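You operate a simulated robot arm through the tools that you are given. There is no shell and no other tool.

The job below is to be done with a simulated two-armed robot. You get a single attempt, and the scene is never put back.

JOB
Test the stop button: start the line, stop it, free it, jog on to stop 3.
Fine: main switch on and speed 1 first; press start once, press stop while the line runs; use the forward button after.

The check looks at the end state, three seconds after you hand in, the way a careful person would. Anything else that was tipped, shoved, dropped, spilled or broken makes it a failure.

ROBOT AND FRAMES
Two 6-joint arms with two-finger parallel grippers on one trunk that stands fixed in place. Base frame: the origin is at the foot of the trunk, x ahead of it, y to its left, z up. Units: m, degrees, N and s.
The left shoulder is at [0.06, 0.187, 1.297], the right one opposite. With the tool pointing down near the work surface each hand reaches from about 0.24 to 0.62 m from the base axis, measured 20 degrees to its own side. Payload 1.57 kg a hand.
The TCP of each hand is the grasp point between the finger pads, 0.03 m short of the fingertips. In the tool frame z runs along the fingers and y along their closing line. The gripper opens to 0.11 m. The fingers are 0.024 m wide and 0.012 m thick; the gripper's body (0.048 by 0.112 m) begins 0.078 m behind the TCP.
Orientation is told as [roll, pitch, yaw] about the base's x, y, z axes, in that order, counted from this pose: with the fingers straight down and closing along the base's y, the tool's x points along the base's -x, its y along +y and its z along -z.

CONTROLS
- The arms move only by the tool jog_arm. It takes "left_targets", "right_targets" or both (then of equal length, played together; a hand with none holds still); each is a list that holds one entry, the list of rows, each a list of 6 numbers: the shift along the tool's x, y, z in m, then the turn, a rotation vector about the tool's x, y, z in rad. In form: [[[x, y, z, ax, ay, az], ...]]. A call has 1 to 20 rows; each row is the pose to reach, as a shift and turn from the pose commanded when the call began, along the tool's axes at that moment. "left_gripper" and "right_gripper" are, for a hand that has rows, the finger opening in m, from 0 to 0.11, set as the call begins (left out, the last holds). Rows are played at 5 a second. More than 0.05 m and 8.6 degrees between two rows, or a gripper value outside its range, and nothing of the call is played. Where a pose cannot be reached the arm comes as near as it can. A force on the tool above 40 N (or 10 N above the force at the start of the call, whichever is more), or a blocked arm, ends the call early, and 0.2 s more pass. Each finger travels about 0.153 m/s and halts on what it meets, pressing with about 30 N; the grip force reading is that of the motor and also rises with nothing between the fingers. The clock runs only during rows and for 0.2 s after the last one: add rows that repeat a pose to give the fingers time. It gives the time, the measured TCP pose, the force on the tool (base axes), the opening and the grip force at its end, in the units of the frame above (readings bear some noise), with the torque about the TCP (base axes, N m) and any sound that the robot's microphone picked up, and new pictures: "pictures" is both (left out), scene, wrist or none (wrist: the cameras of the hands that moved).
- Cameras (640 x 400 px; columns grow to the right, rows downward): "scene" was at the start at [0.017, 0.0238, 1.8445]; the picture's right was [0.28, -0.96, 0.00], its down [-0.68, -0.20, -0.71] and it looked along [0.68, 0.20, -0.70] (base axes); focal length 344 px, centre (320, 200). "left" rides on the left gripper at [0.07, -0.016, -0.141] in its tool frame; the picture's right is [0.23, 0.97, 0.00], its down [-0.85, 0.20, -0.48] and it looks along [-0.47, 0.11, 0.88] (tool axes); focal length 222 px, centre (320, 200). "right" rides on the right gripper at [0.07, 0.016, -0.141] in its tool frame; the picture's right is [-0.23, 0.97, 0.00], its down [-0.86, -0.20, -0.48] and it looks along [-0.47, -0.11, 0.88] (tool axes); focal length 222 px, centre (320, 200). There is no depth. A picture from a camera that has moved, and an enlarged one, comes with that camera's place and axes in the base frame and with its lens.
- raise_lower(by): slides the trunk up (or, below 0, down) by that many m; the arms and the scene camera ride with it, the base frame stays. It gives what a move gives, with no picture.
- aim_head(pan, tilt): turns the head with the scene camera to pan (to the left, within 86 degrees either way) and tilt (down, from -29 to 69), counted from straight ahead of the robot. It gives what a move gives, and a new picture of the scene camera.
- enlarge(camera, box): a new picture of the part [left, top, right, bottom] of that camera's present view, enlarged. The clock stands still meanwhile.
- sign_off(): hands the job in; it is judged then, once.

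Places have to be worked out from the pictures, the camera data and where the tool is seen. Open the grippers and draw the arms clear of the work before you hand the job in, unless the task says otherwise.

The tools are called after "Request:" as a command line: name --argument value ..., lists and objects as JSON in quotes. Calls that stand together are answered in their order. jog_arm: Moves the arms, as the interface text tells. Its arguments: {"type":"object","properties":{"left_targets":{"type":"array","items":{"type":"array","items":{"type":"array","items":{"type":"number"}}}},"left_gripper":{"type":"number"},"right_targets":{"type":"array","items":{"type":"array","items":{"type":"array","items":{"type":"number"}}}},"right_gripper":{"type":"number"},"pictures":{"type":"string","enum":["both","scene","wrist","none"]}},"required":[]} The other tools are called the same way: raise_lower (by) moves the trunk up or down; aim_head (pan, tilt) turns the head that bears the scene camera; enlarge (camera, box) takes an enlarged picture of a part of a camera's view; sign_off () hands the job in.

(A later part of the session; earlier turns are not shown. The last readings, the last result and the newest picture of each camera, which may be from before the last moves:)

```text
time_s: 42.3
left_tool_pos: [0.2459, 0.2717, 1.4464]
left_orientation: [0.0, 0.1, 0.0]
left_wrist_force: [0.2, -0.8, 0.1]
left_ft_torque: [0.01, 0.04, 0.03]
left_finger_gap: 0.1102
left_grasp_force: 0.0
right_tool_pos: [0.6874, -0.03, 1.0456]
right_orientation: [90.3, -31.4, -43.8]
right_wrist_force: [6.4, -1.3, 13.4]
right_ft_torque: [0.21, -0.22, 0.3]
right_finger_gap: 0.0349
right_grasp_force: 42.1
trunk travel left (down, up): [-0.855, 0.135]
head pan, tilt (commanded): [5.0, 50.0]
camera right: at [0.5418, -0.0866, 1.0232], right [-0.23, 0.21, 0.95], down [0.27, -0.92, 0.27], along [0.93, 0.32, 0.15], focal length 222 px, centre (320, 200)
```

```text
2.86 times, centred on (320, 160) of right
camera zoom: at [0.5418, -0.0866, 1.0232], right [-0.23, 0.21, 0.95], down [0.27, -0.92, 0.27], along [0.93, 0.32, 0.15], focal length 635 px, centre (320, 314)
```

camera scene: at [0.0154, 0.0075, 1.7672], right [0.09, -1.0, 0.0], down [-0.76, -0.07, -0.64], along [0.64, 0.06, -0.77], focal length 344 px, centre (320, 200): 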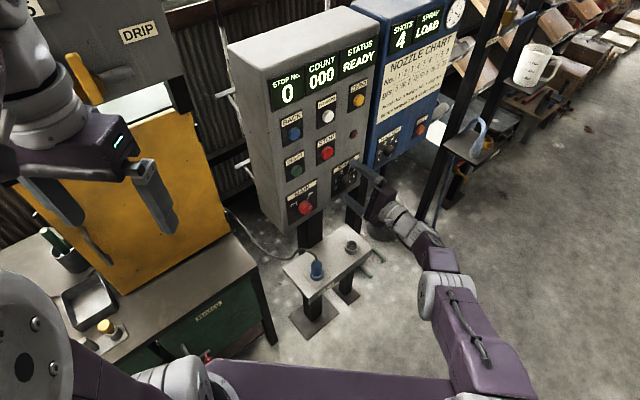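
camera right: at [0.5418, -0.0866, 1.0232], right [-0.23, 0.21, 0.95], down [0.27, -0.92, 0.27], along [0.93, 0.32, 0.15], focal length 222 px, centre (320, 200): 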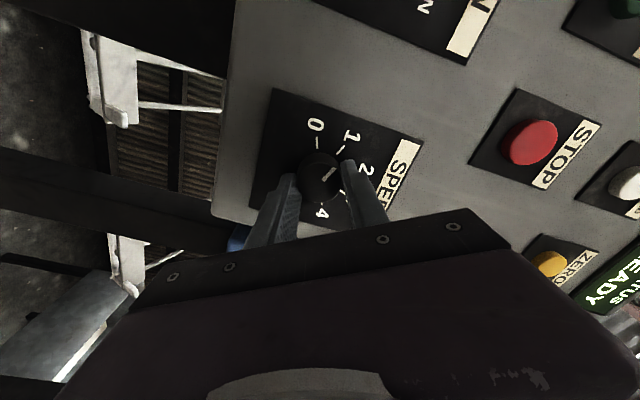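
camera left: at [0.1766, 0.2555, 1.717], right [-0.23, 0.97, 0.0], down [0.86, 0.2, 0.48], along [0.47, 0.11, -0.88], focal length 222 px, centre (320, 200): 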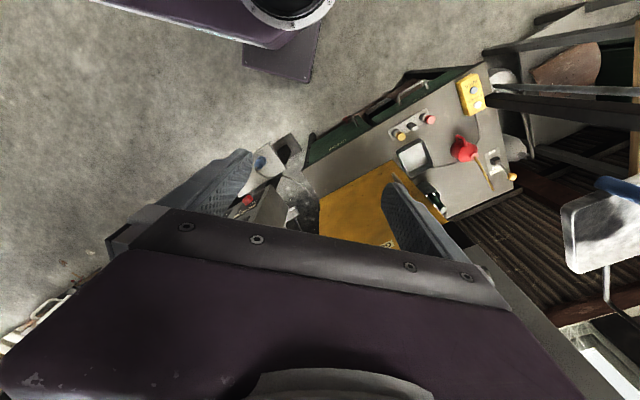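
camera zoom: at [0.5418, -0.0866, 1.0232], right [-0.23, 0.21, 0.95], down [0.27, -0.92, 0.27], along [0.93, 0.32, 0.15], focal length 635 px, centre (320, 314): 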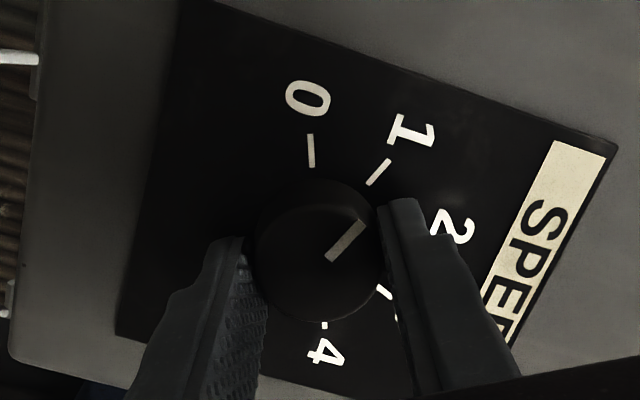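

The pointer now lines up with tick 1, just as it did with 2 before. I open the fingers and back off the knob.

Request:
jog_arm --right_targets '[[[0, 0, 0, 0, 0, 0], [0, 0, 0, 0, 0, 0], [0, 0, 0, 0, 0, 0], [0, 0, 0, 0, 0, 0]]]' --right_gripper 0.11 --pictures "wrist"

Request:
enlarge --camera "right" --box '[230, 90, 410, 230]'

```text
time_s: 43.3
left_tool_pos: [0.2479, 0.2716, 1.4462]
left_orientation: [-0.1, 0.0, 0.1]
left_wrist_force: [0.2, -0.7, 0.2]
left_ft_torque: [0.02, 0.0, 0.02]
left_finger_gap: 0.11
left_grasp_force: 0.0
right_tool_pos: [0.6886, -0.0293, 1.0447]
right_orientation: [90.1, -31.2, -43.6]
right_wrist_force: [-0.3, 0.2, -0.5]
right_ft_torque: [0.01, 0.03, 0.02]
right_finger_gap: 0.11
right_grasp_force: 0.0
trunk travel left (down, up): [-0.855, 0.135]
head pan, tilt (commanded): [5.0, 50.0]
camera right: at [0.542, -0.0864, 1.0218], right [-0.23, 0.21, 0.95], down [0.27, -0.92, 0.27], along [0.93, 0.32, 0.15], focal length 222 px, centre (320, 200)
```

right: 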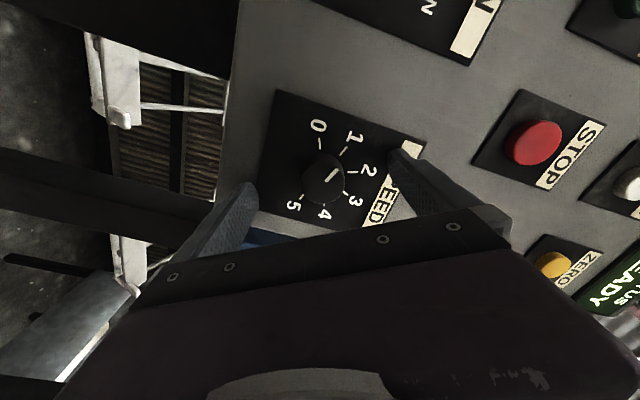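

```text
2.86 times, centred on (320, 160) of right
camera zoom: at [0.542, -0.0864, 1.0218], right [-0.23, 0.21, 0.95], down [0.27, -0.92, 0.27], along [0.93, 0.32, 0.15], focal length 635 px, centre (320, 314)
```

zoom: 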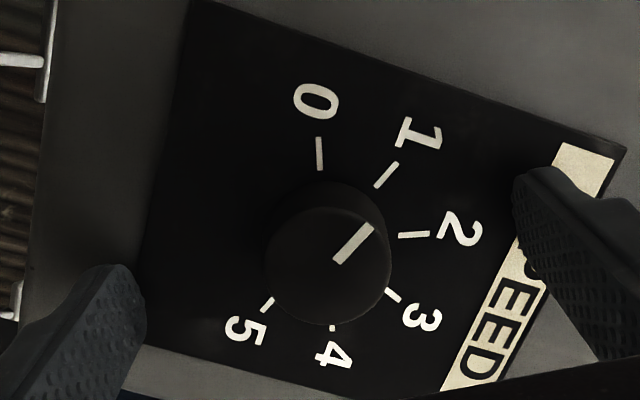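

SPEED now sits at 1. Before moving on I want to see the right arm's posture, to understand its reach limit.

Request:
aim_head --pan -35 --tilt 55

```text
time_s: 44.4
left_tool_pos: [0.2468, 0.2716, 1.4443]
left_orientation: [0.0, -0.1, 0.0]
left_wrist_force: [-0.7, -0.3, 0.0]
left_ft_torque: [0.02, 0.01, -0.04]
left_finger_gap: 0.11
left_grasp_force: 0.0
right_tool_pos: [0.6884, -0.0294, 1.0448]
right_orientation: [90.1, -31.1, -43.5]
right_wrist_force: [-0.4, 0.0, -0.7]
right_ft_torque: [0.01, -0.02, -0.02]
right_finger_gap: 0.1099
right_grasp_force: 0.0
trunk travel left (down, up): [-0.855, 0.135]
head pan, tilt (commanded): [-35.0, 55.0]
camera scene: at [-0.0019, -0.0402, 1.7607], right [-0.57, -0.82, 0.0], down [-0.67, 0.47, -0.57], along [0.47, -0.33, -0.82], focal length 344 px, centre (320, 200)
```

scene: 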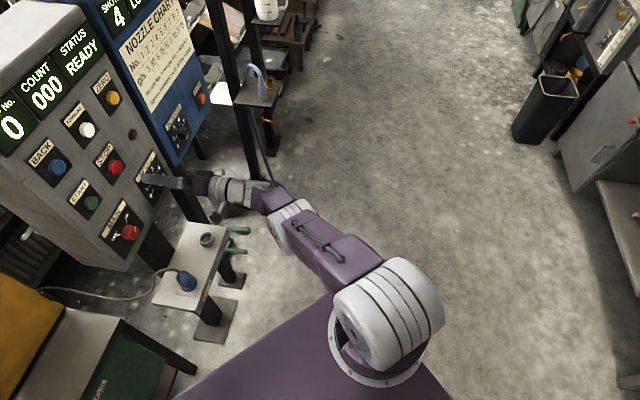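

The arm is stretched almost straight, which explains the stuck radial direction. I back off the knob along the panel normal and hold, to see whether the elbow starts to bend.

Request:
jog_arm --right_targets '[[[0, 0, -0.01, 0, 0, 0], [0, 0, -0.02, 0, 0, 0], [0, 0, -0.03, 0, 0, 0], [0, 0, -0.04, 0, 0, 0], [0, 0, -0.05, 0, 0, 0], [0, 0, -0.06, 0, 0, 0], [0, 0, -0.06, 0, 0, 0], [0, 0, -0.06, 0, 0, 0], [0, 0, -0.06, 0, 0, 0], [0, 0, -0.06, 0, 0, 0]]]' --pictures "both"

```text
time_s: 46.6
left_tool_pos: [0.248, 0.2728, 1.4462]
left_orientation: [0.0, -0.1, -0.1]
left_wrist_force: [0.8, 0.1, -0.2]
left_ft_torque: [-0.04, 0.03, -0.01]
left_finger_gap: 0.1099
left_grasp_force: 0.2
right_tool_pos: [0.6465, -0.0733, 1.0427]
right_orientation: [90.2, -31.2, -43.6]
right_wrist_force: [0.3, 1.0, 0.1]
right_ft_torque: [0.01, -0.01, -0.01]
right_finger_gap: 0.1102
right_grasp_force: 0.1
trunk travel left (down, up): [-0.855, 0.135]
head pan, tilt (commanded): [-35.0, 55.0]
camera scene: at [-0.002, -0.0403, 1.7607], right [-0.57, -0.82, 0.0], down [-0.67, 0.47, -0.57], along [0.47, -0.33, -0.82], focal length 344 px, centre (320, 200)
camera right: at [0.5009, -0.1296, 1.0203], right [-0.23, 0.21, 0.95], down [0.28, -0.92, 0.27], along [0.93, 0.32, 0.15], focal length 222 px, centre (320, 200)
```

scene: 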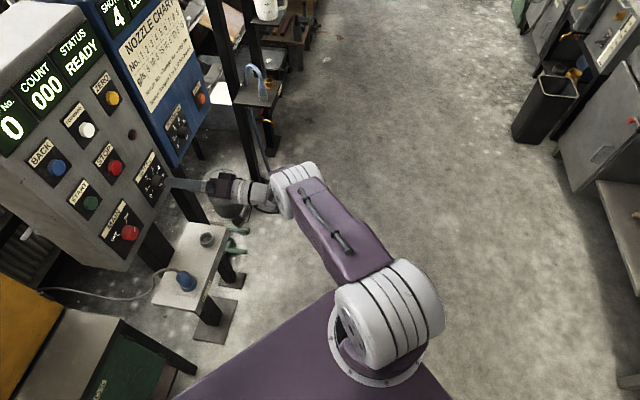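
right: 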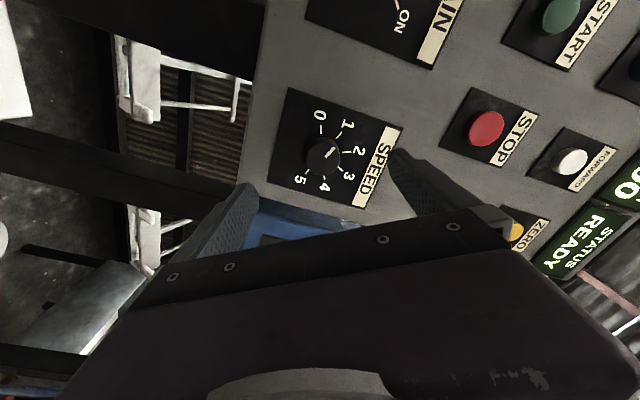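

The elbow bent and the hand came free, now at (0.6465, -0.073, 1.043). The wrist picture confirms MAIN at ON and SPEED at 1. I close the fingers into a single blunt tip and move to a standoff about 5 cm in front of START.

Request:
jog_arm --right_targets '[[[0.0116, 0.0357, 0.0014, 0, 0, 0], [0.0232, 0.0714, 0.0028, 0, 0, 0], [0.0349, 0.1071, 0.0041, 0, 0, 0], [0.0465, 0.1428, 0.0055, 0, 0, 0], [0.0581, 0.1785, 0.0068, 0, 0, 0], [0.0697, 0.2143, 0.0082, 0, 0, 0], [0.0697, 0.2143, 0.0082, 0, 0, 0], [0.0697, 0.2143, 0.0082, 0, 0, 0]]]' --right_gripper 0.0 --pictures "both"

```text
time_s: 48.4
left_tool_pos: [0.2466, 0.2725, 1.4458]
left_orientation: [0.0, 0.0, 0.0]
left_wrist_force: [-0.4, 0.4, 0.3]
left_ft_torque: [-0.03, -0.01, 0.02]
left_finger_gap: 0.1098
left_grasp_force: 0.0
right_tool_pos: [0.5274, 0.0492, 1.1908]
right_orientation: [90.2, -31.2, -43.7]
right_wrist_force: [-0.1, 0.1, 0.0]
right_ft_torque: [0.0, 0.0, 0.0]
right_finger_gap: 0.0002
right_grasp_force: 21.4
trunk travel left (down, up): [-0.855, 0.135]
head pan, tilt (commanded): [-35.0, 55.0]
camera scene: at [-0.0015, -0.0408, 1.7607], right [-0.57, -0.82, 0.0], down [-0.67, 0.47, -0.57], along [0.47, -0.33, -0.82], focal length 344 px, centre (320, 200)
camera right: at [0.3817, -0.0069, 1.1678], right [-0.23, 0.21, 0.95], down [0.28, -0.92, 0.27], along [0.93, 0.32, 0.15], focal length 222 px, centre (320, 200)
```

scene: 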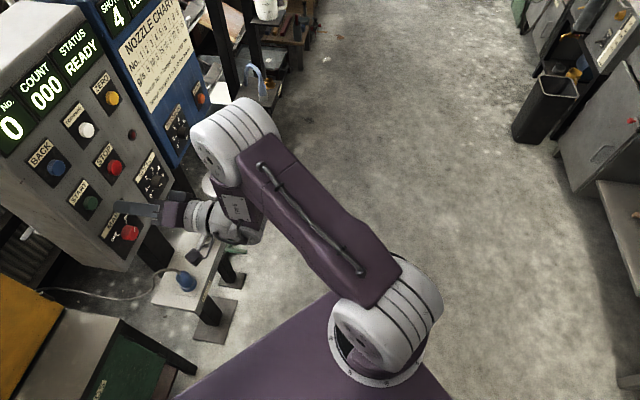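
right: 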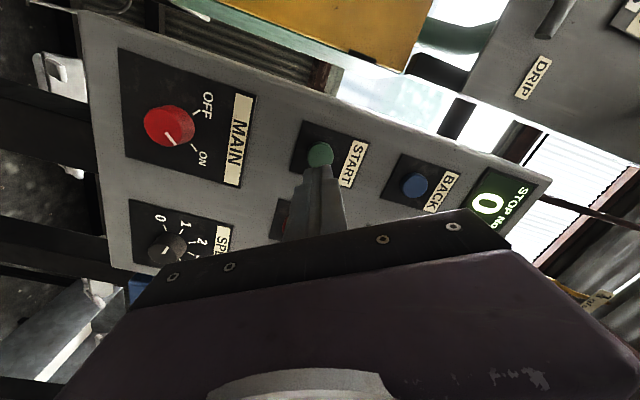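

The arm is free and the closed fingertip points right at START. I aim the head back at the console to be able to watch the displays, and check alignment.

Request:
aim_head --pan 8 --tilt 42

Request:
enlarge --camera "scene" --box '[230, 80, 430, 260]'

Request:
enlarge --camera "right" --box '[220, 80, 480, 240]'

```text
time_s: 49.5
left_tool_pos: [0.2478, 0.2724, 1.4472]
left_orientation: [-0.1, 0.0, 0.0]
left_wrist_force: [0.6, 0.4, -0.4]
left_ft_torque: [0.0, 0.04, -0.02]
left_finger_gap: 0.1098
left_grasp_force: 0.1
right_tool_pos: [0.528, 0.0503, 1.1905]
right_orientation: [90.0, -31.2, -43.7]
right_wrist_force: [-0.4, 0.7, 0.7]
right_ft_torque: [0.0, -0.01, 0.0]
right_finger_gap: 0.0
right_grasp_force: 21.4
trunk travel left (down, up): [-0.855, 0.135]
head pan, tilt (commanded): [8.0, 42.0]
camera scene: at [0.0218, 0.0124, 1.7784], right [0.14, -0.99, 0.0], down [-0.66, -0.09, -0.74], along [0.74, 0.1, -0.67], focal length 344 px, centre (320, 200)
```

scene: 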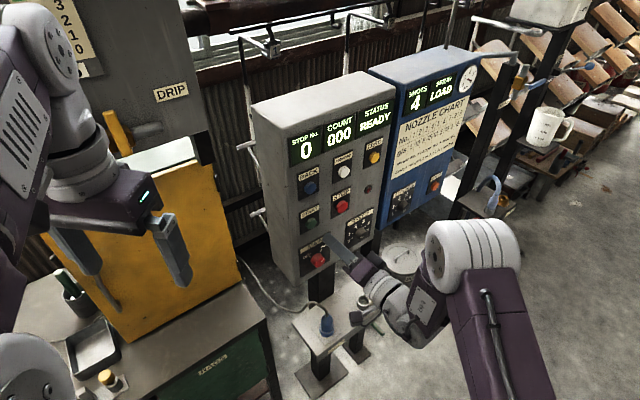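

```text
2.22 times, centred on (330, 170) of scene
camera zoom: at [0.0218, 0.0124, 1.7784], right [0.14, -0.99, 0.0], down [-0.66, -0.09, -0.74], along [0.74, 0.1, -0.67], focal length 765 px, centre (298, 267)
```

zoom: 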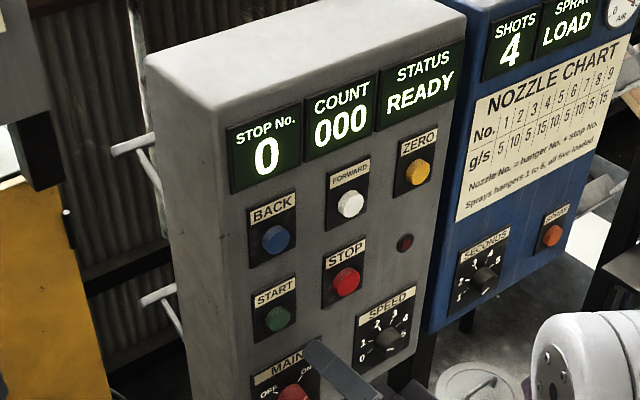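

```text
2.46 times, centred on (350, 160) of right
camera zoom: at [0.3815, -0.0068, 1.1678], right [-0.23, 0.21, 0.95], down [0.28, -0.92, 0.27], along [0.93, 0.32, 0.15], focal length 547 px, centre (246, 298)
```

zoom: 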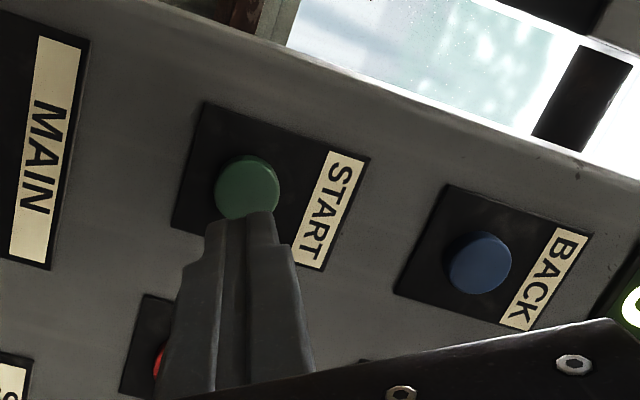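

START's face is at about (0.585, 0.112, 1.190) and the fingertip is aligned within 1–2 mm, about 54 mm away. I press START once, in small steps, and retract in the same call.

Request:
jog_arm --right_targets '[[[0, 0, 0.03, 0, 0, 0], [0, 0, 0.046, 0, 0, 0], [0, 0, 0.051, 0, 0, 0], [0, 0, 0.055, 0, 0, 0], [0, 0, 0.058, 0, 0, 0], [0, 0, 0.061, 0, 0, 0], [0, 0, 0.045, 0, 0, 0], [0, 0, 0.02, 0, 0, 0]]]' --pictures "both"

```text
time_s: 51.3
left_tool_pos: [0.2465, 0.2709, 1.447]
left_orientation: [0.1, 0.0, 0.1]
left_wrist_force: [-1.0, 0.6, 0.4]
left_ft_torque: [0.04, -0.03, 0.0]
left_finger_gap: 0.1101
left_grasp_force: 0.1
right_tool_pos: [0.5434, 0.0638, 1.1918]
right_orientation: [90.4, -31.2, -43.6]
right_wrist_force: [0.0, 0.6, -0.5]
right_ft_torque: [-0.03, 0.03, 0.0]
right_finger_gap: 0.0
right_grasp_force: 21.6
trunk travel left (down, up): [-0.855, 0.135]
head pan, tilt (commanded): [8.0, 42.0]
heard: click
camera scene: at [0.0206, 0.011, 1.7785], right [0.14, -0.99, 0.0], down [-0.66, -0.09, -0.74], along [0.74, 0.1, -0.67], focal length 344 px, centre (320, 200)
camera right: at [0.3972, 0.0068, 1.1696], right [-0.23, 0.21, 0.95], down [0.28, -0.92, 0.27], along [0.93, 0.32, 0.15], focal length 222 px, centre (320, 200)
```

scene: 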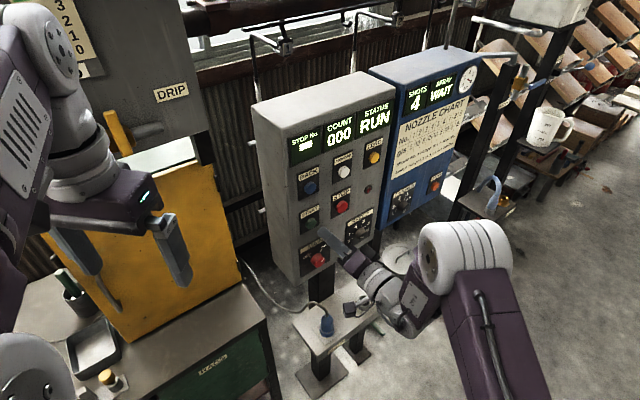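
right: 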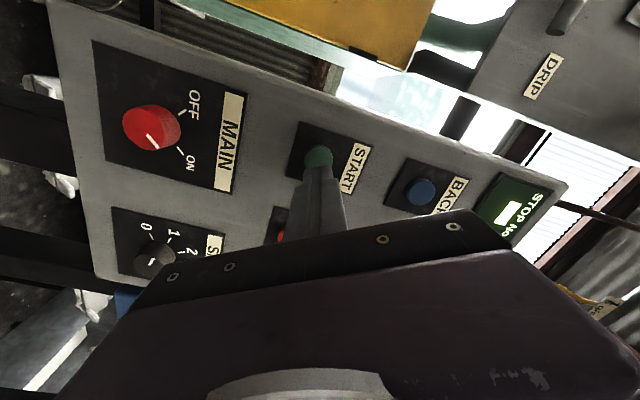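

Click heard and STATUS shows RUN. I move straight across to STOP (about 92 mm to the right) and press it while the line runs, then retract.

Request:
jog_arm --right_targets '[[[-0.0395, -0.0235, 0, 0, 0, 0], [-0.079, -0.047, 0.005, 0, 0, 0], [-0.079, -0.047, 0.028, 0, 0, 0], [-0.079, -0.047, 0.034, 0, 0, 0], [-0.079, -0.047, 0.038, 0, 0, 0], [-0.079, -0.047, 0.041, 0, 0, 0], [-0.079, -0.047, 0.044, 0, 0, 0], [-0.079, -0.047, 0.025, 0, 0, 0], [-0.079, -0.047, 0.0, 0, 0, 0]]]' --pictures "both"

Request:
enlarge --camera "scene" --box '[230, 80, 430, 260]'

Request:
enlarge --camera "right" --box '[220, 80, 480, 240]'

```text
time_s: 53.3
left_tool_pos: [0.2458, 0.2717, 1.4463]
left_orientation: [0.1, -0.2, 0.0]
left_wrist_force: [0.1, -0.7, -0.1]
left_ft_torque: [-0.01, -0.02, 0.03]
left_finger_gap: 0.1099
left_grasp_force: 0.0
right_tool_pos: [0.6094, 0.0003, 1.1924]
right_orientation: [90.3, -31.2, -43.8]
right_wrist_force: [-0.8, -0.5, 0.1]
right_ft_torque: [0.01, 0.04, -0.04]
right_finger_gap: 0.0001
right_grasp_force: 21.0
trunk travel left (down, up): [-0.855, 0.135]
head pan, tilt (commanded): [8.0, 42.0]
heard: click
camera scene: at [0.02, 0.0114, 1.7785], right [0.14, -0.99, 0.0], down [-0.66, -0.09, -0.74], along [0.74, 0.1, -0.67], focal length 344 px, centre (320, 200)
camera right: at [0.4631, -0.0574, 1.1707], right [-0.23, 0.21, 0.95], down [0.27, -0.92, 0.27], along [0.93, 0.32, 0.15], focal length 222 px, centre (320, 200)
```

scene: 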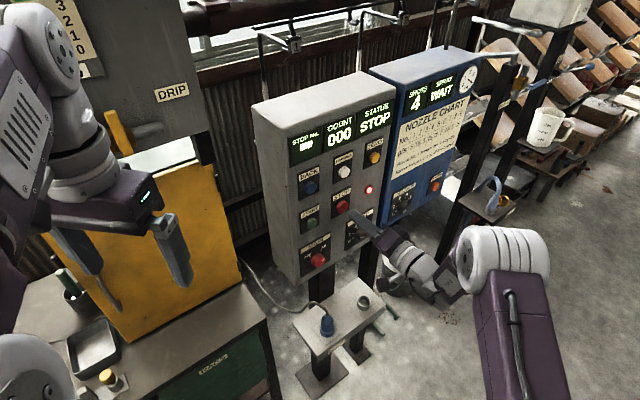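
right: 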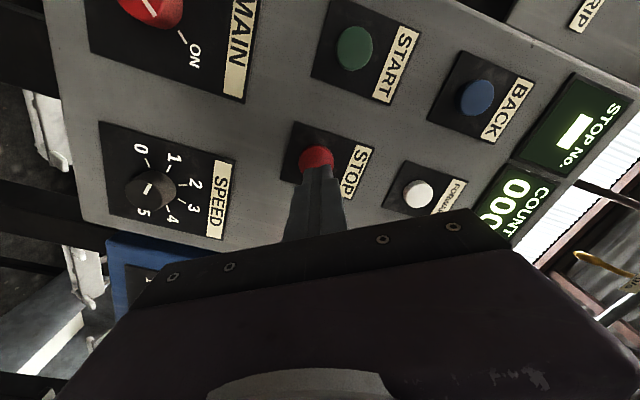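

```text
2.22 times, centred on (330, 170) of scene
camera zoom: at [0.02, 0.0114, 1.7785], right [0.14, -0.99, 0.0], down [-0.66, -0.09, -0.74], along [0.74, 0.1, -0.67], focal length 765 px, centre (298, 267)
```

zoom: 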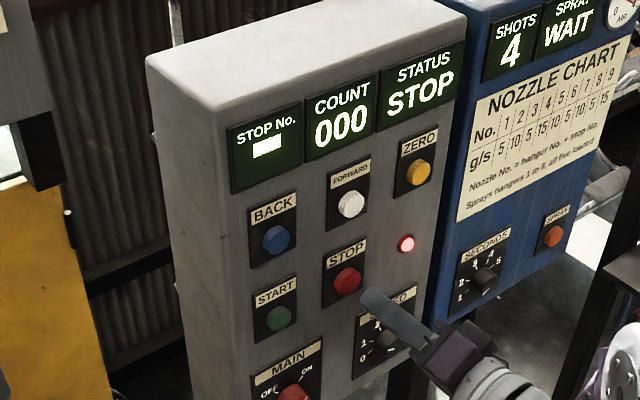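

```text
2.46 times, centred on (350, 160) of right
camera zoom: at [0.4631, -0.0574, 1.1707], right [-0.23, 0.21, 0.95], down [0.27, -0.92, 0.27], along [0.93, 0.32, 0.15], focal length 547 px, centre (246, 298)
```

zoom: 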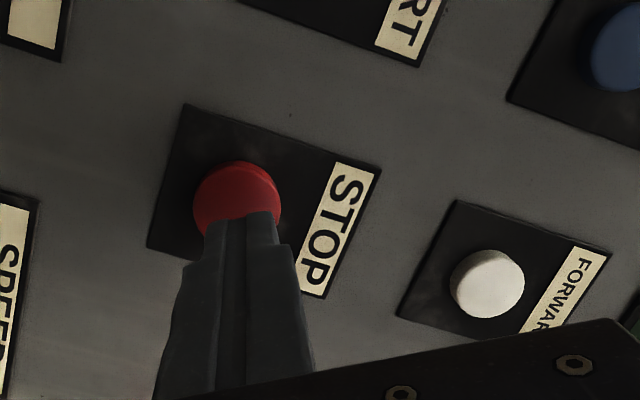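

STATUS reads STOP and the red lamp is lit, so the stop is latched. I step aside a little to look at the STOP button itself for hints on how it is freed (twist, pull or push).

Request:
jog_arm --right_targets '[[[-0.02, -0.012, -0.01, 0, 0, 0], [-0.04, -0.024, -0.02, 0, 0, 0]]]' --pictures "wrist"

Request:
enlarge --camera "right" --box '[260, 80, 440, 200]'

Request:
enlarge --camera "right" --box '[300, 110, 400, 170]'

Request:
enlarge --camera "scene" --box '[310, 170, 380, 230]'

```text
time_s: 53.9
left_tool_pos: [0.2475, 0.2698, 1.4462]
left_orientation: [0.1, 0.0, -0.1]
left_wrist_force: [0.1, 1.0, -0.5]
left_ft_torque: [-0.02, -0.02, 0.02]
left_finger_gap: 0.1099
left_grasp_force: 0.2
right_tool_pos: [0.6281, -0.045, 1.1924]
right_orientation: [90.2, -31.2, -43.6]
right_wrist_force: [0.3, 0.4, 0.4]
right_ft_torque: [0.01, -0.01, -0.04]
right_finger_gap: 0.0
right_grasp_force: 21.5
trunk travel left (down, up): [-0.855, 0.135]
head pan, tilt (commanded): [8.0, 42.0]
camera right: at [0.4822, -0.1025, 1.1687], right [-0.23, 0.21, 0.95], down [0.28, -0.92, 0.27], along [0.93, 0.32, 0.15], focal length 222 px, centre (320, 200)
```

right: 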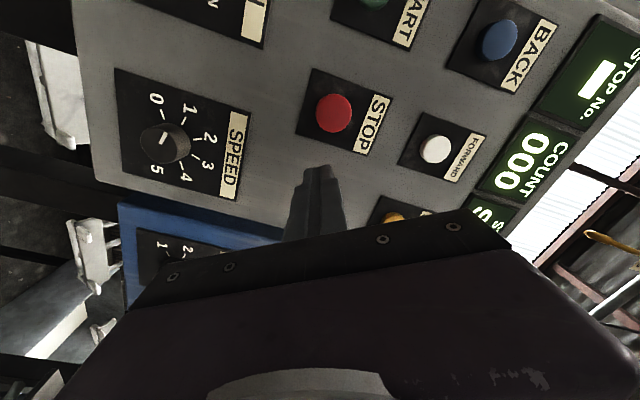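

```text
3.33 times, centred on (350, 140) of right
camera zoom: at [0.4822, -0.1025, 1.1687], right [-0.23, 0.21, 0.95], down [0.28, -0.92, 0.27], along [0.93, 0.32, 0.15], focal length 740 px, centre (220, 400)
```

zoom: 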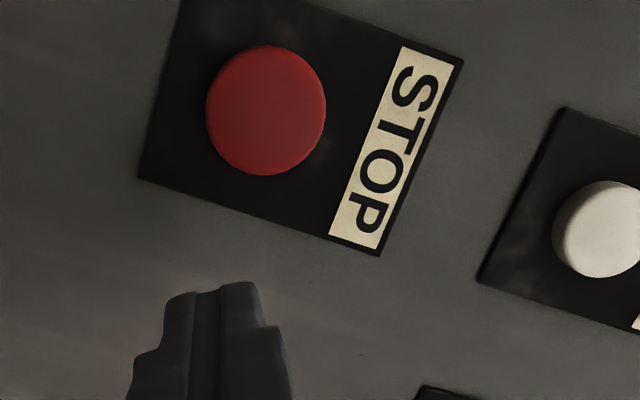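

```text
6.40 times, centred on (350, 140) of right
camera zoom: at [0.4822, -0.1025, 1.1687], right [-0.23, 0.21, 0.95], down [0.28, -0.92, 0.27], along [0.93, 0.32, 0.15], focal length 1422 px, centre (128, 584)
```

zoom: 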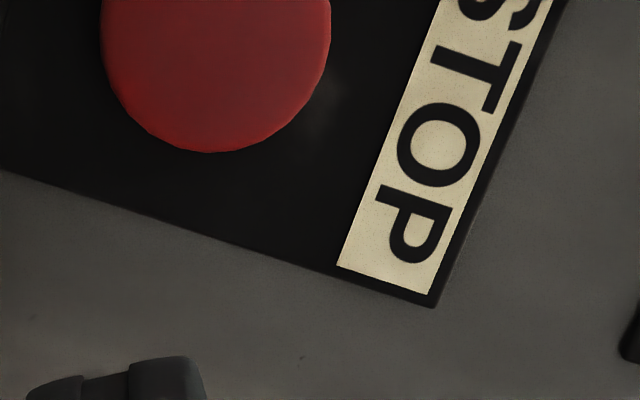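

```text
6.67 times, centred on (345, 200) of scene
camera zoom: at [0.0216, 0.0107, 1.7784], right [0.14, -0.99, 0.0], down [-0.66, -0.09, -0.74], along [0.74, 0.1, -0.67], focal length 2294 px, centre (153, 200)
```

zoom: 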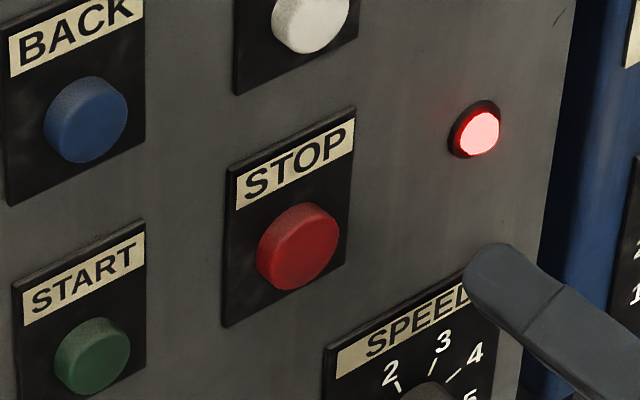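

There's no twist marking; the button looks like a plain latching push-button that stays in. The gentlest trial is to press it once more: if it is push-to-release the lamp will go out, and otherwise nothing changes.

Request:
jog_arm --right_targets '[[[0.02, 0.012, 0.01, 0, 0, 0], [0.04, 0.024, 0.02, 0, 0, 0], [0.04, 0.024, 0.048, 0, 0, 0], [0.04, 0.024, 0.056, 0, 0, 0], [0.04, 0.024, 0.06, 0, 0, 0], [0.04, 0.024, 0.063, 0, 0, 0], [0.04, 0.024, 0.065, 0, 0, 0], [0.04, 0.024, 0.067, 0, 0, 0], [0.04, 0.024, 0.045, 0, 0, 0], [0.04, 0.024, 0.02, 0, 0, 0], [0.0, 0.0, 0.0, 0, 0, 0]]]' --pictures "both"

Request:
enlarge --camera "scene" --box '[230, 80, 430, 260]'

Request:
enlarge --camera "scene" --box '[310, 170, 380, 230]'

```text
refused: row 11 steps farther than a row can; nothing moved
```

```text
2.22 times, centred on (330, 170) of scene
camera zoom: at [0.0216, 0.0107, 1.7784], right [0.14, -0.99, 0.0], down [-0.66, -0.09, -0.74], along [0.74, 0.1, -0.67], focal length 765 px, centre (298, 267)
```

zoom: 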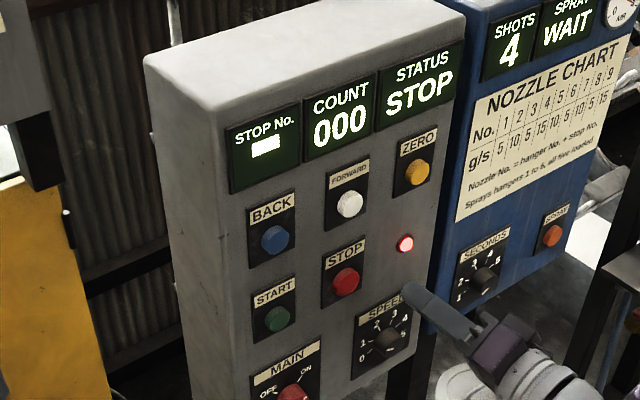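

```text
6.67 times, centred on (345, 200) of scene
camera zoom: at [0.0216, 0.0107, 1.7784], right [0.14, -0.99, 0.0], down [-0.66, -0.09, -0.74], along [0.74, 0.1, -0.67], focal length 2294 px, centre (153, 200)
```

zoom: 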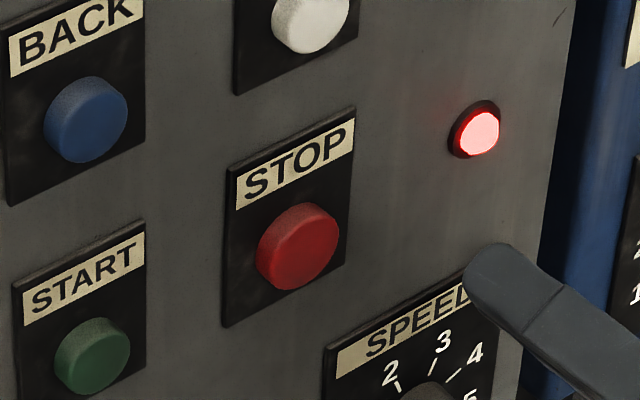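

The call was refused only because the last row was a hair too long, and nothing moved. I repeat it with a shorter final step.

Request:
jog_arm --right_targets '[[[0.02, 0.012, 0.01, 0, 0, 0], [0.04, 0.024, 0.02, 0, 0, 0], [0.04, 0.024, 0.048, 0, 0, 0], [0.04, 0.024, 0.056, 0, 0, 0], [0.04, 0.024, 0.06, 0, 0, 0], [0.04, 0.024, 0.063, 0, 0, 0], [0.04, 0.024, 0.065, 0, 0, 0], [0.04, 0.024, 0.067, 0, 0, 0], [0.04, 0.024, 0.045, 0, 0, 0], [0.04, 0.024, 0.02, 0, 0, 0]]]' --pictures "both"

Request:
enlarge --camera "scene" --box '[230, 80, 430, 260]'

Request:
enlarge --camera "scene" --box '[310, 170, 380, 230]'

```text
time_s: 55.5
left_tool_pos: [0.2398, 0.2655, 1.4495]
left_orientation: [0.3, -0.3, 0.0]
left_wrist_force: [-0.2, -0.1, 0.1]
left_ft_torque: [0.01, -0.03, 0.05]
left_finger_gap: 0.11
left_grasp_force: 0.1
right_tool_pos: [0.6346, 0.0254, 1.1905]
right_orientation: [90.1, -31.1, -43.7]
right_wrist_force: [-19.9, -22.9, 1.9]
right_ft_torque: [0.13, -0.11, -0.23]
right_finger_gap: 0.0001
right_grasp_force: 21.2
trunk travel left (down, up): [-0.855, 0.135]
head pan, tilt (commanded): [8.0, 42.0]
heard: click
stopped in row 7 (right hand): the force on the tool passed its limit at 41 N (the readings are from after the stop); the commanded pose is now the measured one
camera scene: at [0.0126, 0.0055, 1.7788], right [0.14, -0.99, 0.0], down [-0.66, -0.09, -0.75], along [0.74, 0.11, -0.66], focal length 344 px, centre (320, 200)
camera right: at [0.4871, -0.0307, 1.1699], right [-0.22, 0.21, 0.95], down [0.27, -0.92, 0.27], along [0.94, 0.32, 0.15], focal length 222 px, centre (320, 200)
```

scene: 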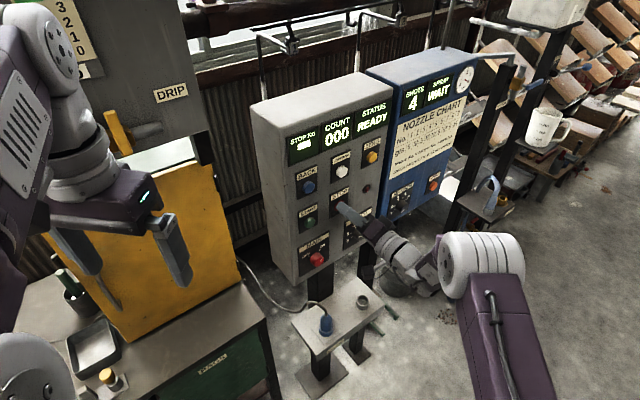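
right: 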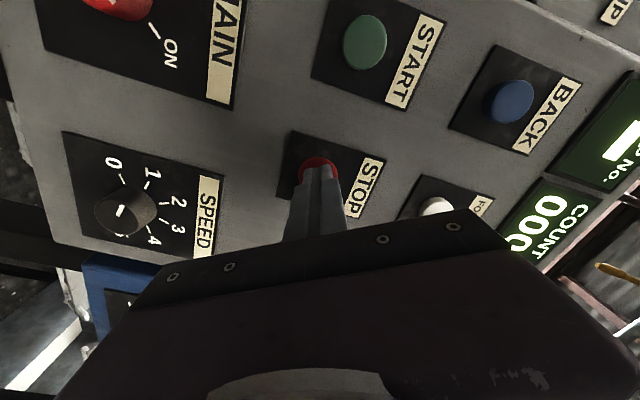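

```text
2.22 times, centred on (330, 170) of scene
camera zoom: at [0.0126, 0.0055, 1.7788], right [0.14, -0.99, 0.0], down [-0.66, -0.09, -0.75], along [0.74, 0.11, -0.66], focal length 765 px, centre (298, 267)
```

zoom: 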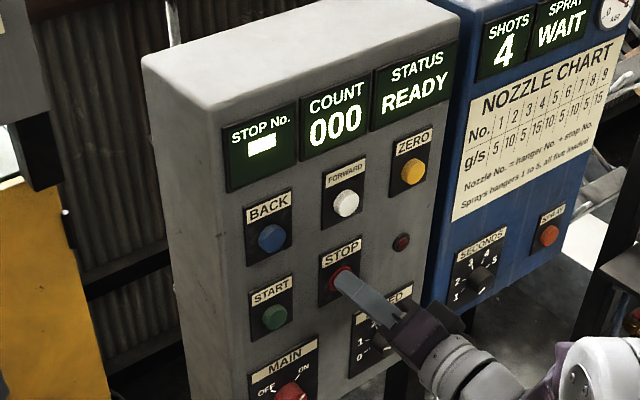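

```text
6.67 times, centred on (345, 200) of scene
camera zoom: at [0.0126, 0.0055, 1.7788], right [0.14, -0.99, 0.0], down [-0.66, -0.09, -0.75], along [0.74, 0.11, -0.66], focal length 2294 px, centre (153, 200)
```

zoom: 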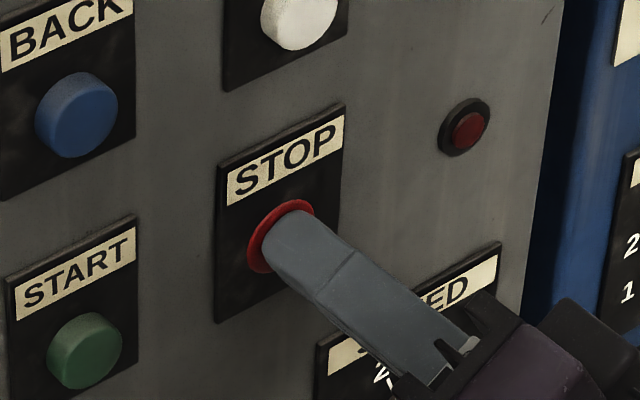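

The press freed the stop: STATUS is back to READY and the lamp is off. I retract straight back from the button.

Request:
jog_arm --right_targets '[[[0, 0, -0.02, 0, 0, 0], [0, 0, -0.04, 0, 0, 0], [0, 0, -0.045, 0, 0, 0]]]' --pictures "both"

Request:
enlarge --camera "scene" --box '[230, 80, 430, 260]'

```text
time_s: 56.3
left_tool_pos: [0.2466, 0.2708, 1.4478]
left_orientation: [0.1, -0.1, 0.0]
left_wrist_force: [0.4, 0.6, -0.5]
left_ft_torque: [0.04, 0.0, 0.0]
left_finger_gap: 0.11
left_grasp_force: 0.0
right_tool_pos: [0.6077, -0.0015, 1.1895]
right_orientation: [89.8, -31.1, -43.4]
right_wrist_force: [0.2, 0.1, -1.1]
right_ft_torque: [0.03, -0.02, 0.0]
right_finger_gap: 0.0001
right_grasp_force: 21.4
trunk travel left (down, up): [-0.855, 0.135]
head pan, tilt (commanded): [8.0, 42.0]
camera scene: at [0.0197, 0.0104, 1.7784], right [0.14, -0.99, 0.0], down [-0.66, -0.09, -0.74], along [0.74, 0.1, -0.67], focal length 344 px, centre (320, 200)
camera right: at [0.4615, -0.0589, 1.1687], right [-0.22, 0.21, 0.95], down [0.28, -0.92, 0.27], along [0.94, 0.32, 0.14], focal length 222 px, centre (320, 200)
```

scene: 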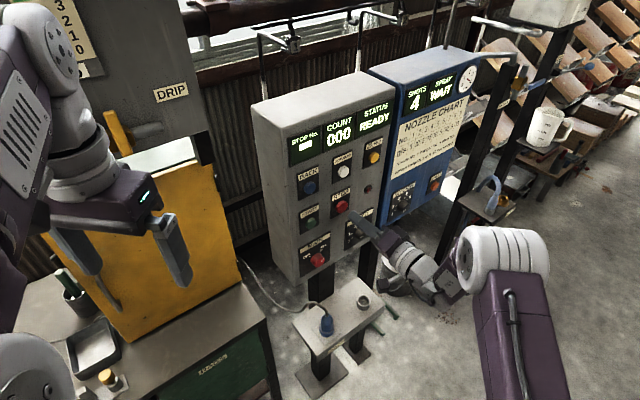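
right: 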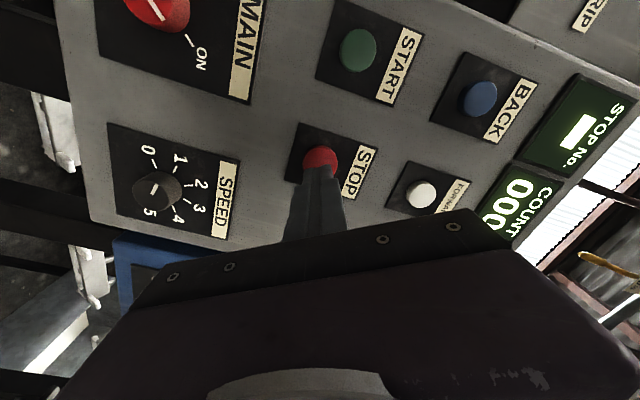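

```text
2.22 times, centred on (330, 170) of scene
camera zoom: at [0.0197, 0.0104, 1.7784], right [0.14, -0.99, 0.0], down [-0.66, -0.09, -0.74], along [0.74, 0.1, -0.67], focal length 765 px, centre (298, 267)
```

zoom: 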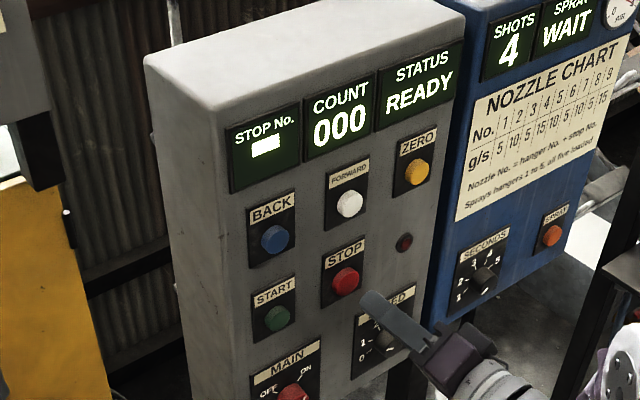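

READY is steady and the STOP No. window shows the between-stops bar. FORWARD is at about (0.650, 0.044, 1.300), so I raise the fingertip 0.11 m to a standoff in front of it and check alignment.

Request:
jog_arm --right_targets '[[[-0.019, 0.032, 0, 0, 0, 0], [-0.038, 0.064, 0, 0, 0, 0], [-0.0566, 0.0954, 0, 0, 0, 0], [-0.0566, 0.0954, 0, 0, 0, 0]]]' --pictures "both"

Request:
enlarge --camera "scene" --box '[230, 80, 430, 260]'

Request:
enlarge --camera "right" --box '[220, 80, 480, 240]'

```text
time_s: 57.3
left_tool_pos: [0.2475, 0.2718, 1.4463]
left_orientation: [0.0, 0.0, 0.0]
left_wrist_force: [-0.1, -1.3, 0.0]
left_ft_torque: [-0.02, 0.04, -0.04]
left_finger_gap: 0.1098
left_grasp_force: 0.1
right_tool_pos: [0.6102, -0.001, 1.2994]
right_orientation: [89.7, -31.0, -43.4]
right_wrist_force: [-0.5, 0.1, 0.2]
right_ft_torque: [0.02, 0.02, 0.01]
right_finger_gap: 0.0001
right_grasp_force: 21.0
trunk travel left (down, up): [-0.855, 0.135]
head pan, tilt (commanded): [8.0, 42.0]
camera scene: at [0.0221, 0.0127, 1.7784], right [0.14, -0.99, 0.0], down [-0.66, -0.09, -0.74], along [0.74, 0.1, -0.67], focal length 344 px, centre (320, 200)
camera right: at [0.4635, -0.0578, 1.2788], right [-0.22, 0.21, 0.95], down [0.28, -0.92, 0.27], along [0.94, 0.32, 0.14], focal length 222 px, centre (320, 200)
```

scene: 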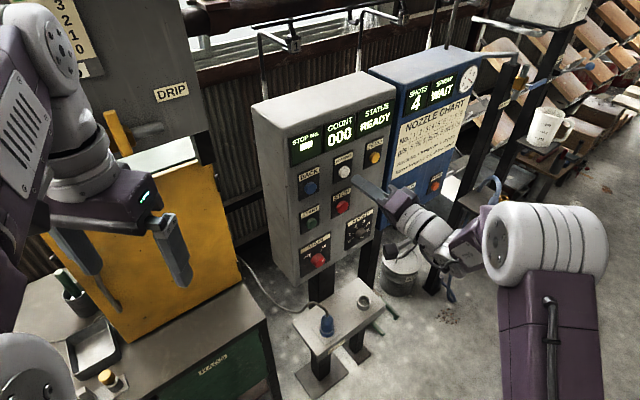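
right: 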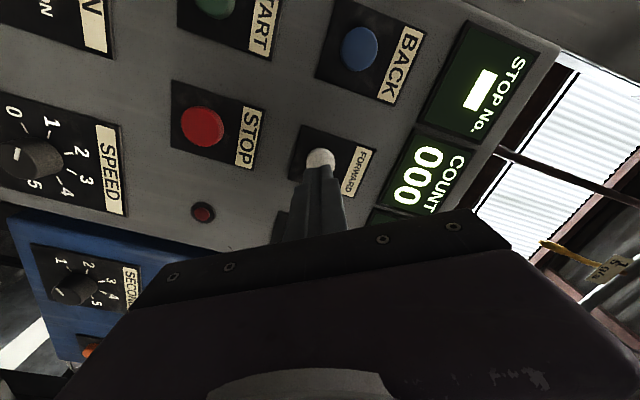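

```text
2.22 times, centred on (330, 170) of scene
camera zoom: at [0.0221, 0.0127, 1.7784], right [0.14, -0.99, 0.0], down [-0.66, -0.09, -0.74], along [0.74, 0.1, -0.67], focal length 765 px, centre (298, 267)
```

zoom: 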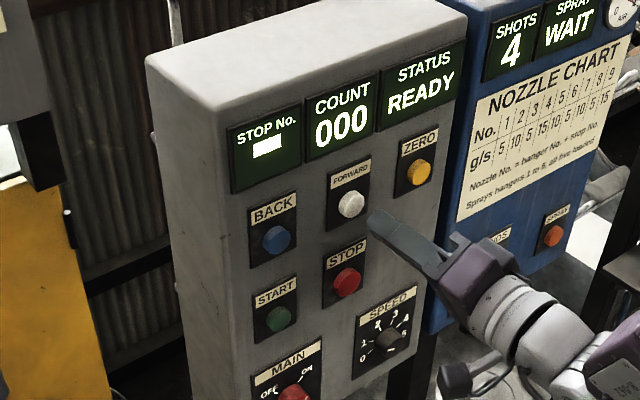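

```text
2.46 times, centred on (350, 160) of right
camera zoom: at [0.4635, -0.0578, 1.2788], right [-0.22, 0.21, 0.95], down [0.28, -0.92, 0.27], along [0.94, 0.32, 0.14], focal length 547 px, centre (246, 298)
```

zoom: 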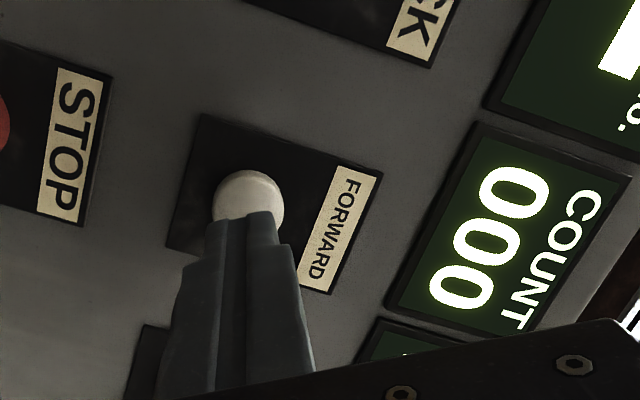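

The fingertip is centred on FORWARD. I ease in, watching for the click and the displays, and stop there.

Request:
jog_arm --right_targets '[[[0, 0, 0.02, 0, 0, 0], [0, 0, 0.03, 0, 0, 0], [0, 0, 0.034, 0, 0, 0], [0, 0, 0.037, 0, 0, 0]]]' --pictures "both"

Request:
enlarge --camera "scene" --box '[230, 80, 430, 260]'

```text
time_s: 58.3
left_tool_pos: [0.2448, 0.2694, 1.4474]
left_orientation: [0.0, -0.1, 0.0]
left_wrist_force: [0.0, 1.0, -0.2]
left_ft_torque: [-0.03, -0.02, 0.02]
left_finger_gap: 0.1099
left_grasp_force: 0.2
right_tool_pos: [0.6327, 0.0235, 1.3003]
right_orientation: [89.8, -31.0, -43.6]
right_wrist_force: [-9.1, -7.5, -4.0]
right_ft_torque: [-0.03, 0.06, -0.11]
right_finger_gap: 0.0002
right_grasp_force: 21.4
trunk travel left (down, up): [-0.855, 0.135]
head pan, tilt (commanded): [8.0, 42.0]
heard: click
camera scene: at [0.0181, 0.0093, 1.7784], right [0.14, -0.99, 0.0], down [-0.66, -0.09, -0.74], along [0.74, 0.1, -0.67], focal length 344 px, centre (320, 200)
camera right: at [0.485, -0.0323, 1.2789], right [-0.22, 0.21, 0.95], down [0.28, -0.92, 0.27], along [0.94, 0.32, 0.14], focal length 222 px, centre (320, 200)
```

scene: 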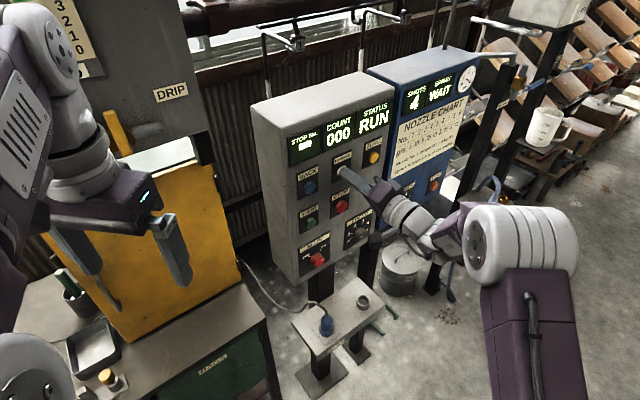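
right: 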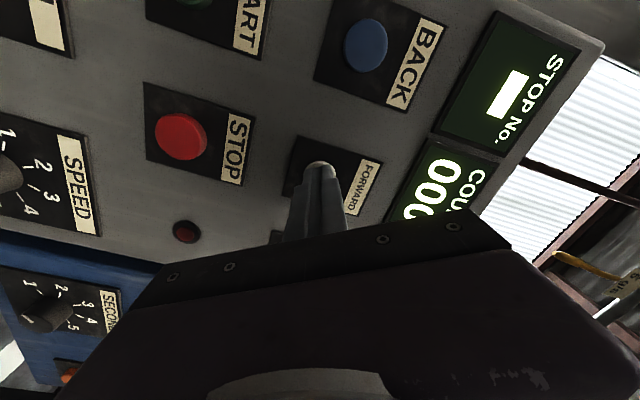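

```text
2.22 times, centred on (330, 170) of scene
camera zoom: at [0.0181, 0.0093, 1.7784], right [0.14, -0.99, 0.0], down [-0.66, -0.09, -0.74], along [0.74, 0.1, -0.67], focal length 765 px, centre (298, 267)
```

zoom: 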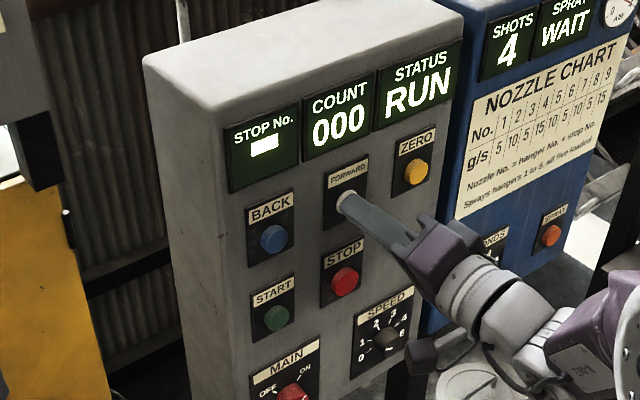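

FORWARD is pressed and STATUS reads RUN. I hold it in short intervals and watch how fast the line advances and what STOP No. shows.

Request:
jog_arm --right_targets '[[[0, 0, 0, 0, 0, 0], [0, 0, 0, 0, 0, 0], [0, 0, 0, 0, 0, 0], [0, 0, 0, 0, 0, 0]]]' --pictures "both"

```text
time_s: 59.3
left_tool_pos: [0.2454, 0.2693, 1.4473]
left_orientation: [0.1, -0.1, 0.0]
left_wrist_force: [0.2, 0.7, -0.2]
left_ft_torque: [0.0, -0.02, 0.04]
left_finger_gap: 0.1099
left_grasp_force: 0.1
right_tool_pos: [0.6319, 0.0239, 1.2998]
right_orientation: [89.9, -31.0, -43.5]
right_wrist_force: [-10.3, -9.1, -5.4]
right_ft_torque: [-0.04, 0.12, -0.12]
right_finger_gap: 0.0001
right_grasp_force: 20.9
trunk travel left (down, up): [-0.855, 0.135]
head pan, tilt (commanded): [8.0, 42.0]
camera scene: at [0.0187, 0.0089, 1.7784], right [0.14, -0.99, 0.0], down [-0.66, -0.09, -0.74], along [0.74, 0.1, -0.67], focal length 344 px, centre (320, 200)
camera right: at [0.4855, -0.0322, 1.2792], right [-0.22, 0.21, 0.95], down [0.28, -0.92, 0.27], along [0.94, 0.32, 0.14], focal length 222 px, centre (320, 200)
```

scene: 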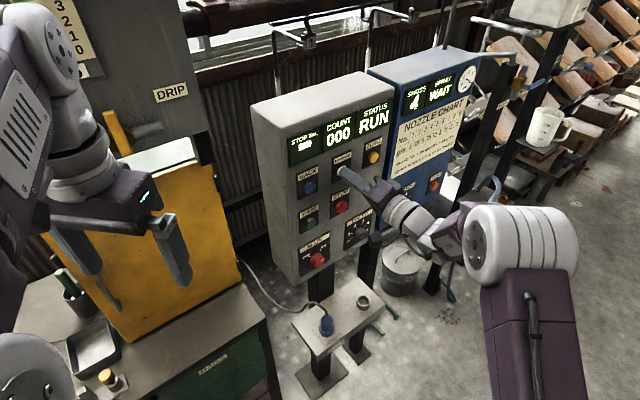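
right: 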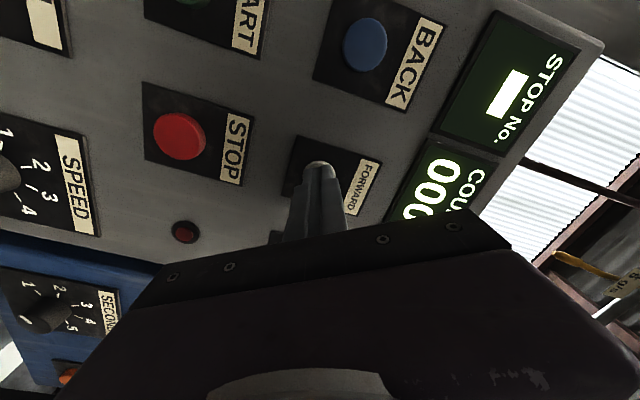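

The hooks advance about 13 px per second, so a stop takes about 8–9 s at this rate. I keep holding FORWARD and check periodically.

Request:
jog_arm --right_targets '[[[0, 0, 0, 0, 0, 0], [0, 0, 0, 0, 0, 0], [0, 0, 0, 0, 0, 0], [0, 0, 0, 0, 0, 0], [0, 0, 0, 0, 0, 0], [0, 0, 0, 0, 0, 0], [0, 0, 0, 0, 0, 0], [0, 0, 0, 0, 0, 0], [0, 0, 0, 0, 0, 0], [0, 0, 0, 0, 0, 0]]]' --pictures "scene"

```text
time_s: 61.5
left_tool_pos: [0.2451, 0.268, 1.4473]
left_orientation: [0.1, -0.1, 0.0]
left_wrist_force: [0.2, -0.4, 0.3]
left_ft_torque: [-0.01, -0.03, 0.0]
left_finger_gap: 0.1101
left_grasp_force: 0.1
right_tool_pos: [0.6314, 0.0246, 1.3011]
right_orientation: [89.9, -31.0, -43.5]
right_wrist_force: [-8.7, -10.3, -2.1]
right_ft_torque: [0.01, -0.03, -0.14]
right_finger_gap: 0.0
right_grasp_force: 21.7
trunk travel left (down, up): [-0.855, 0.135]
head pan, tilt (commanded): [8.0, 42.0]
camera scene: at [0.0184, 0.0086, 1.7785], right [0.14, -0.99, 0.0], down [-0.66, -0.09, -0.74], along [0.74, 0.11, -0.67], focal length 344 px, centre (320, 200)
```

scene: 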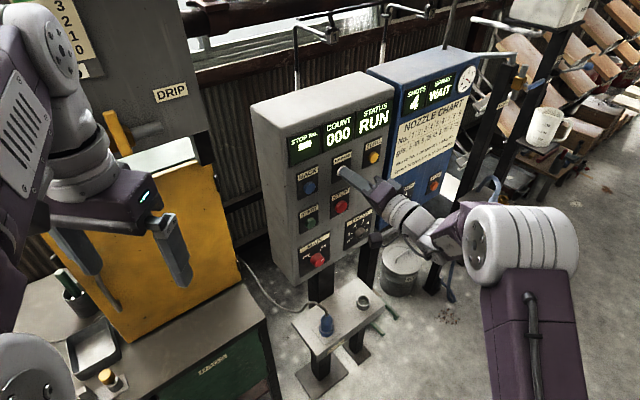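

Still RUN, with the hook at column 333. I continue holding.

Request:
jog_arm --right_targets '[[[0, 0, 0, 0, 0, 0], [0, 0, 0, 0, 0, 0], [0, 0, 0, 0, 0, 0], [0, 0, 0, 0, 0, 0], [0, 0, 0, 0, 0, 0], [0, 0, 0, 0, 0, 0], [0, 0, 0, 0, 0, 0], [0, 0, 0, 0, 0, 0]]]' --pictures "scene"

```text
time_s: 63.3
left_tool_pos: [0.2447, 0.2685, 1.447]
left_orientation: [0.1, -0.1, 0.0]
left_wrist_force: [0.6, -0.1, -0.3]
left_ft_torque: [0.03, 0.02, -0.02]
left_finger_gap: 0.11
left_grasp_force: 0.2
right_tool_pos: [0.6311, 0.0252, 1.3013]
right_orientation: [90.0, -31.0, -43.5]
right_wrist_force: [-8.3, -9.2, 1.0]
right_ft_torque: [0.04, -0.06, -0.16]
right_finger_gap: 0.0001
right_grasp_force: 21.5
trunk travel left (down, up): [-0.855, 0.135]
head pan, tilt (commanded): [8.0, 42.0]
camera scene: at [0.0182, 0.0085, 1.7785], right [0.14, -0.99, 0.0], down [-0.66, -0.09, -0.74], along [0.74, 0.11, -0.67], focal length 344 px, centre (320, 200)
```

scene: 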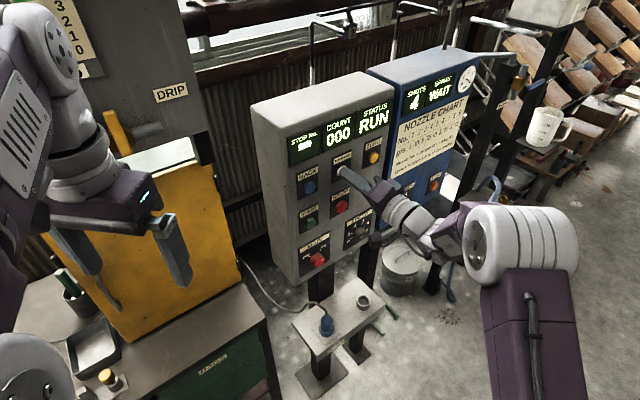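

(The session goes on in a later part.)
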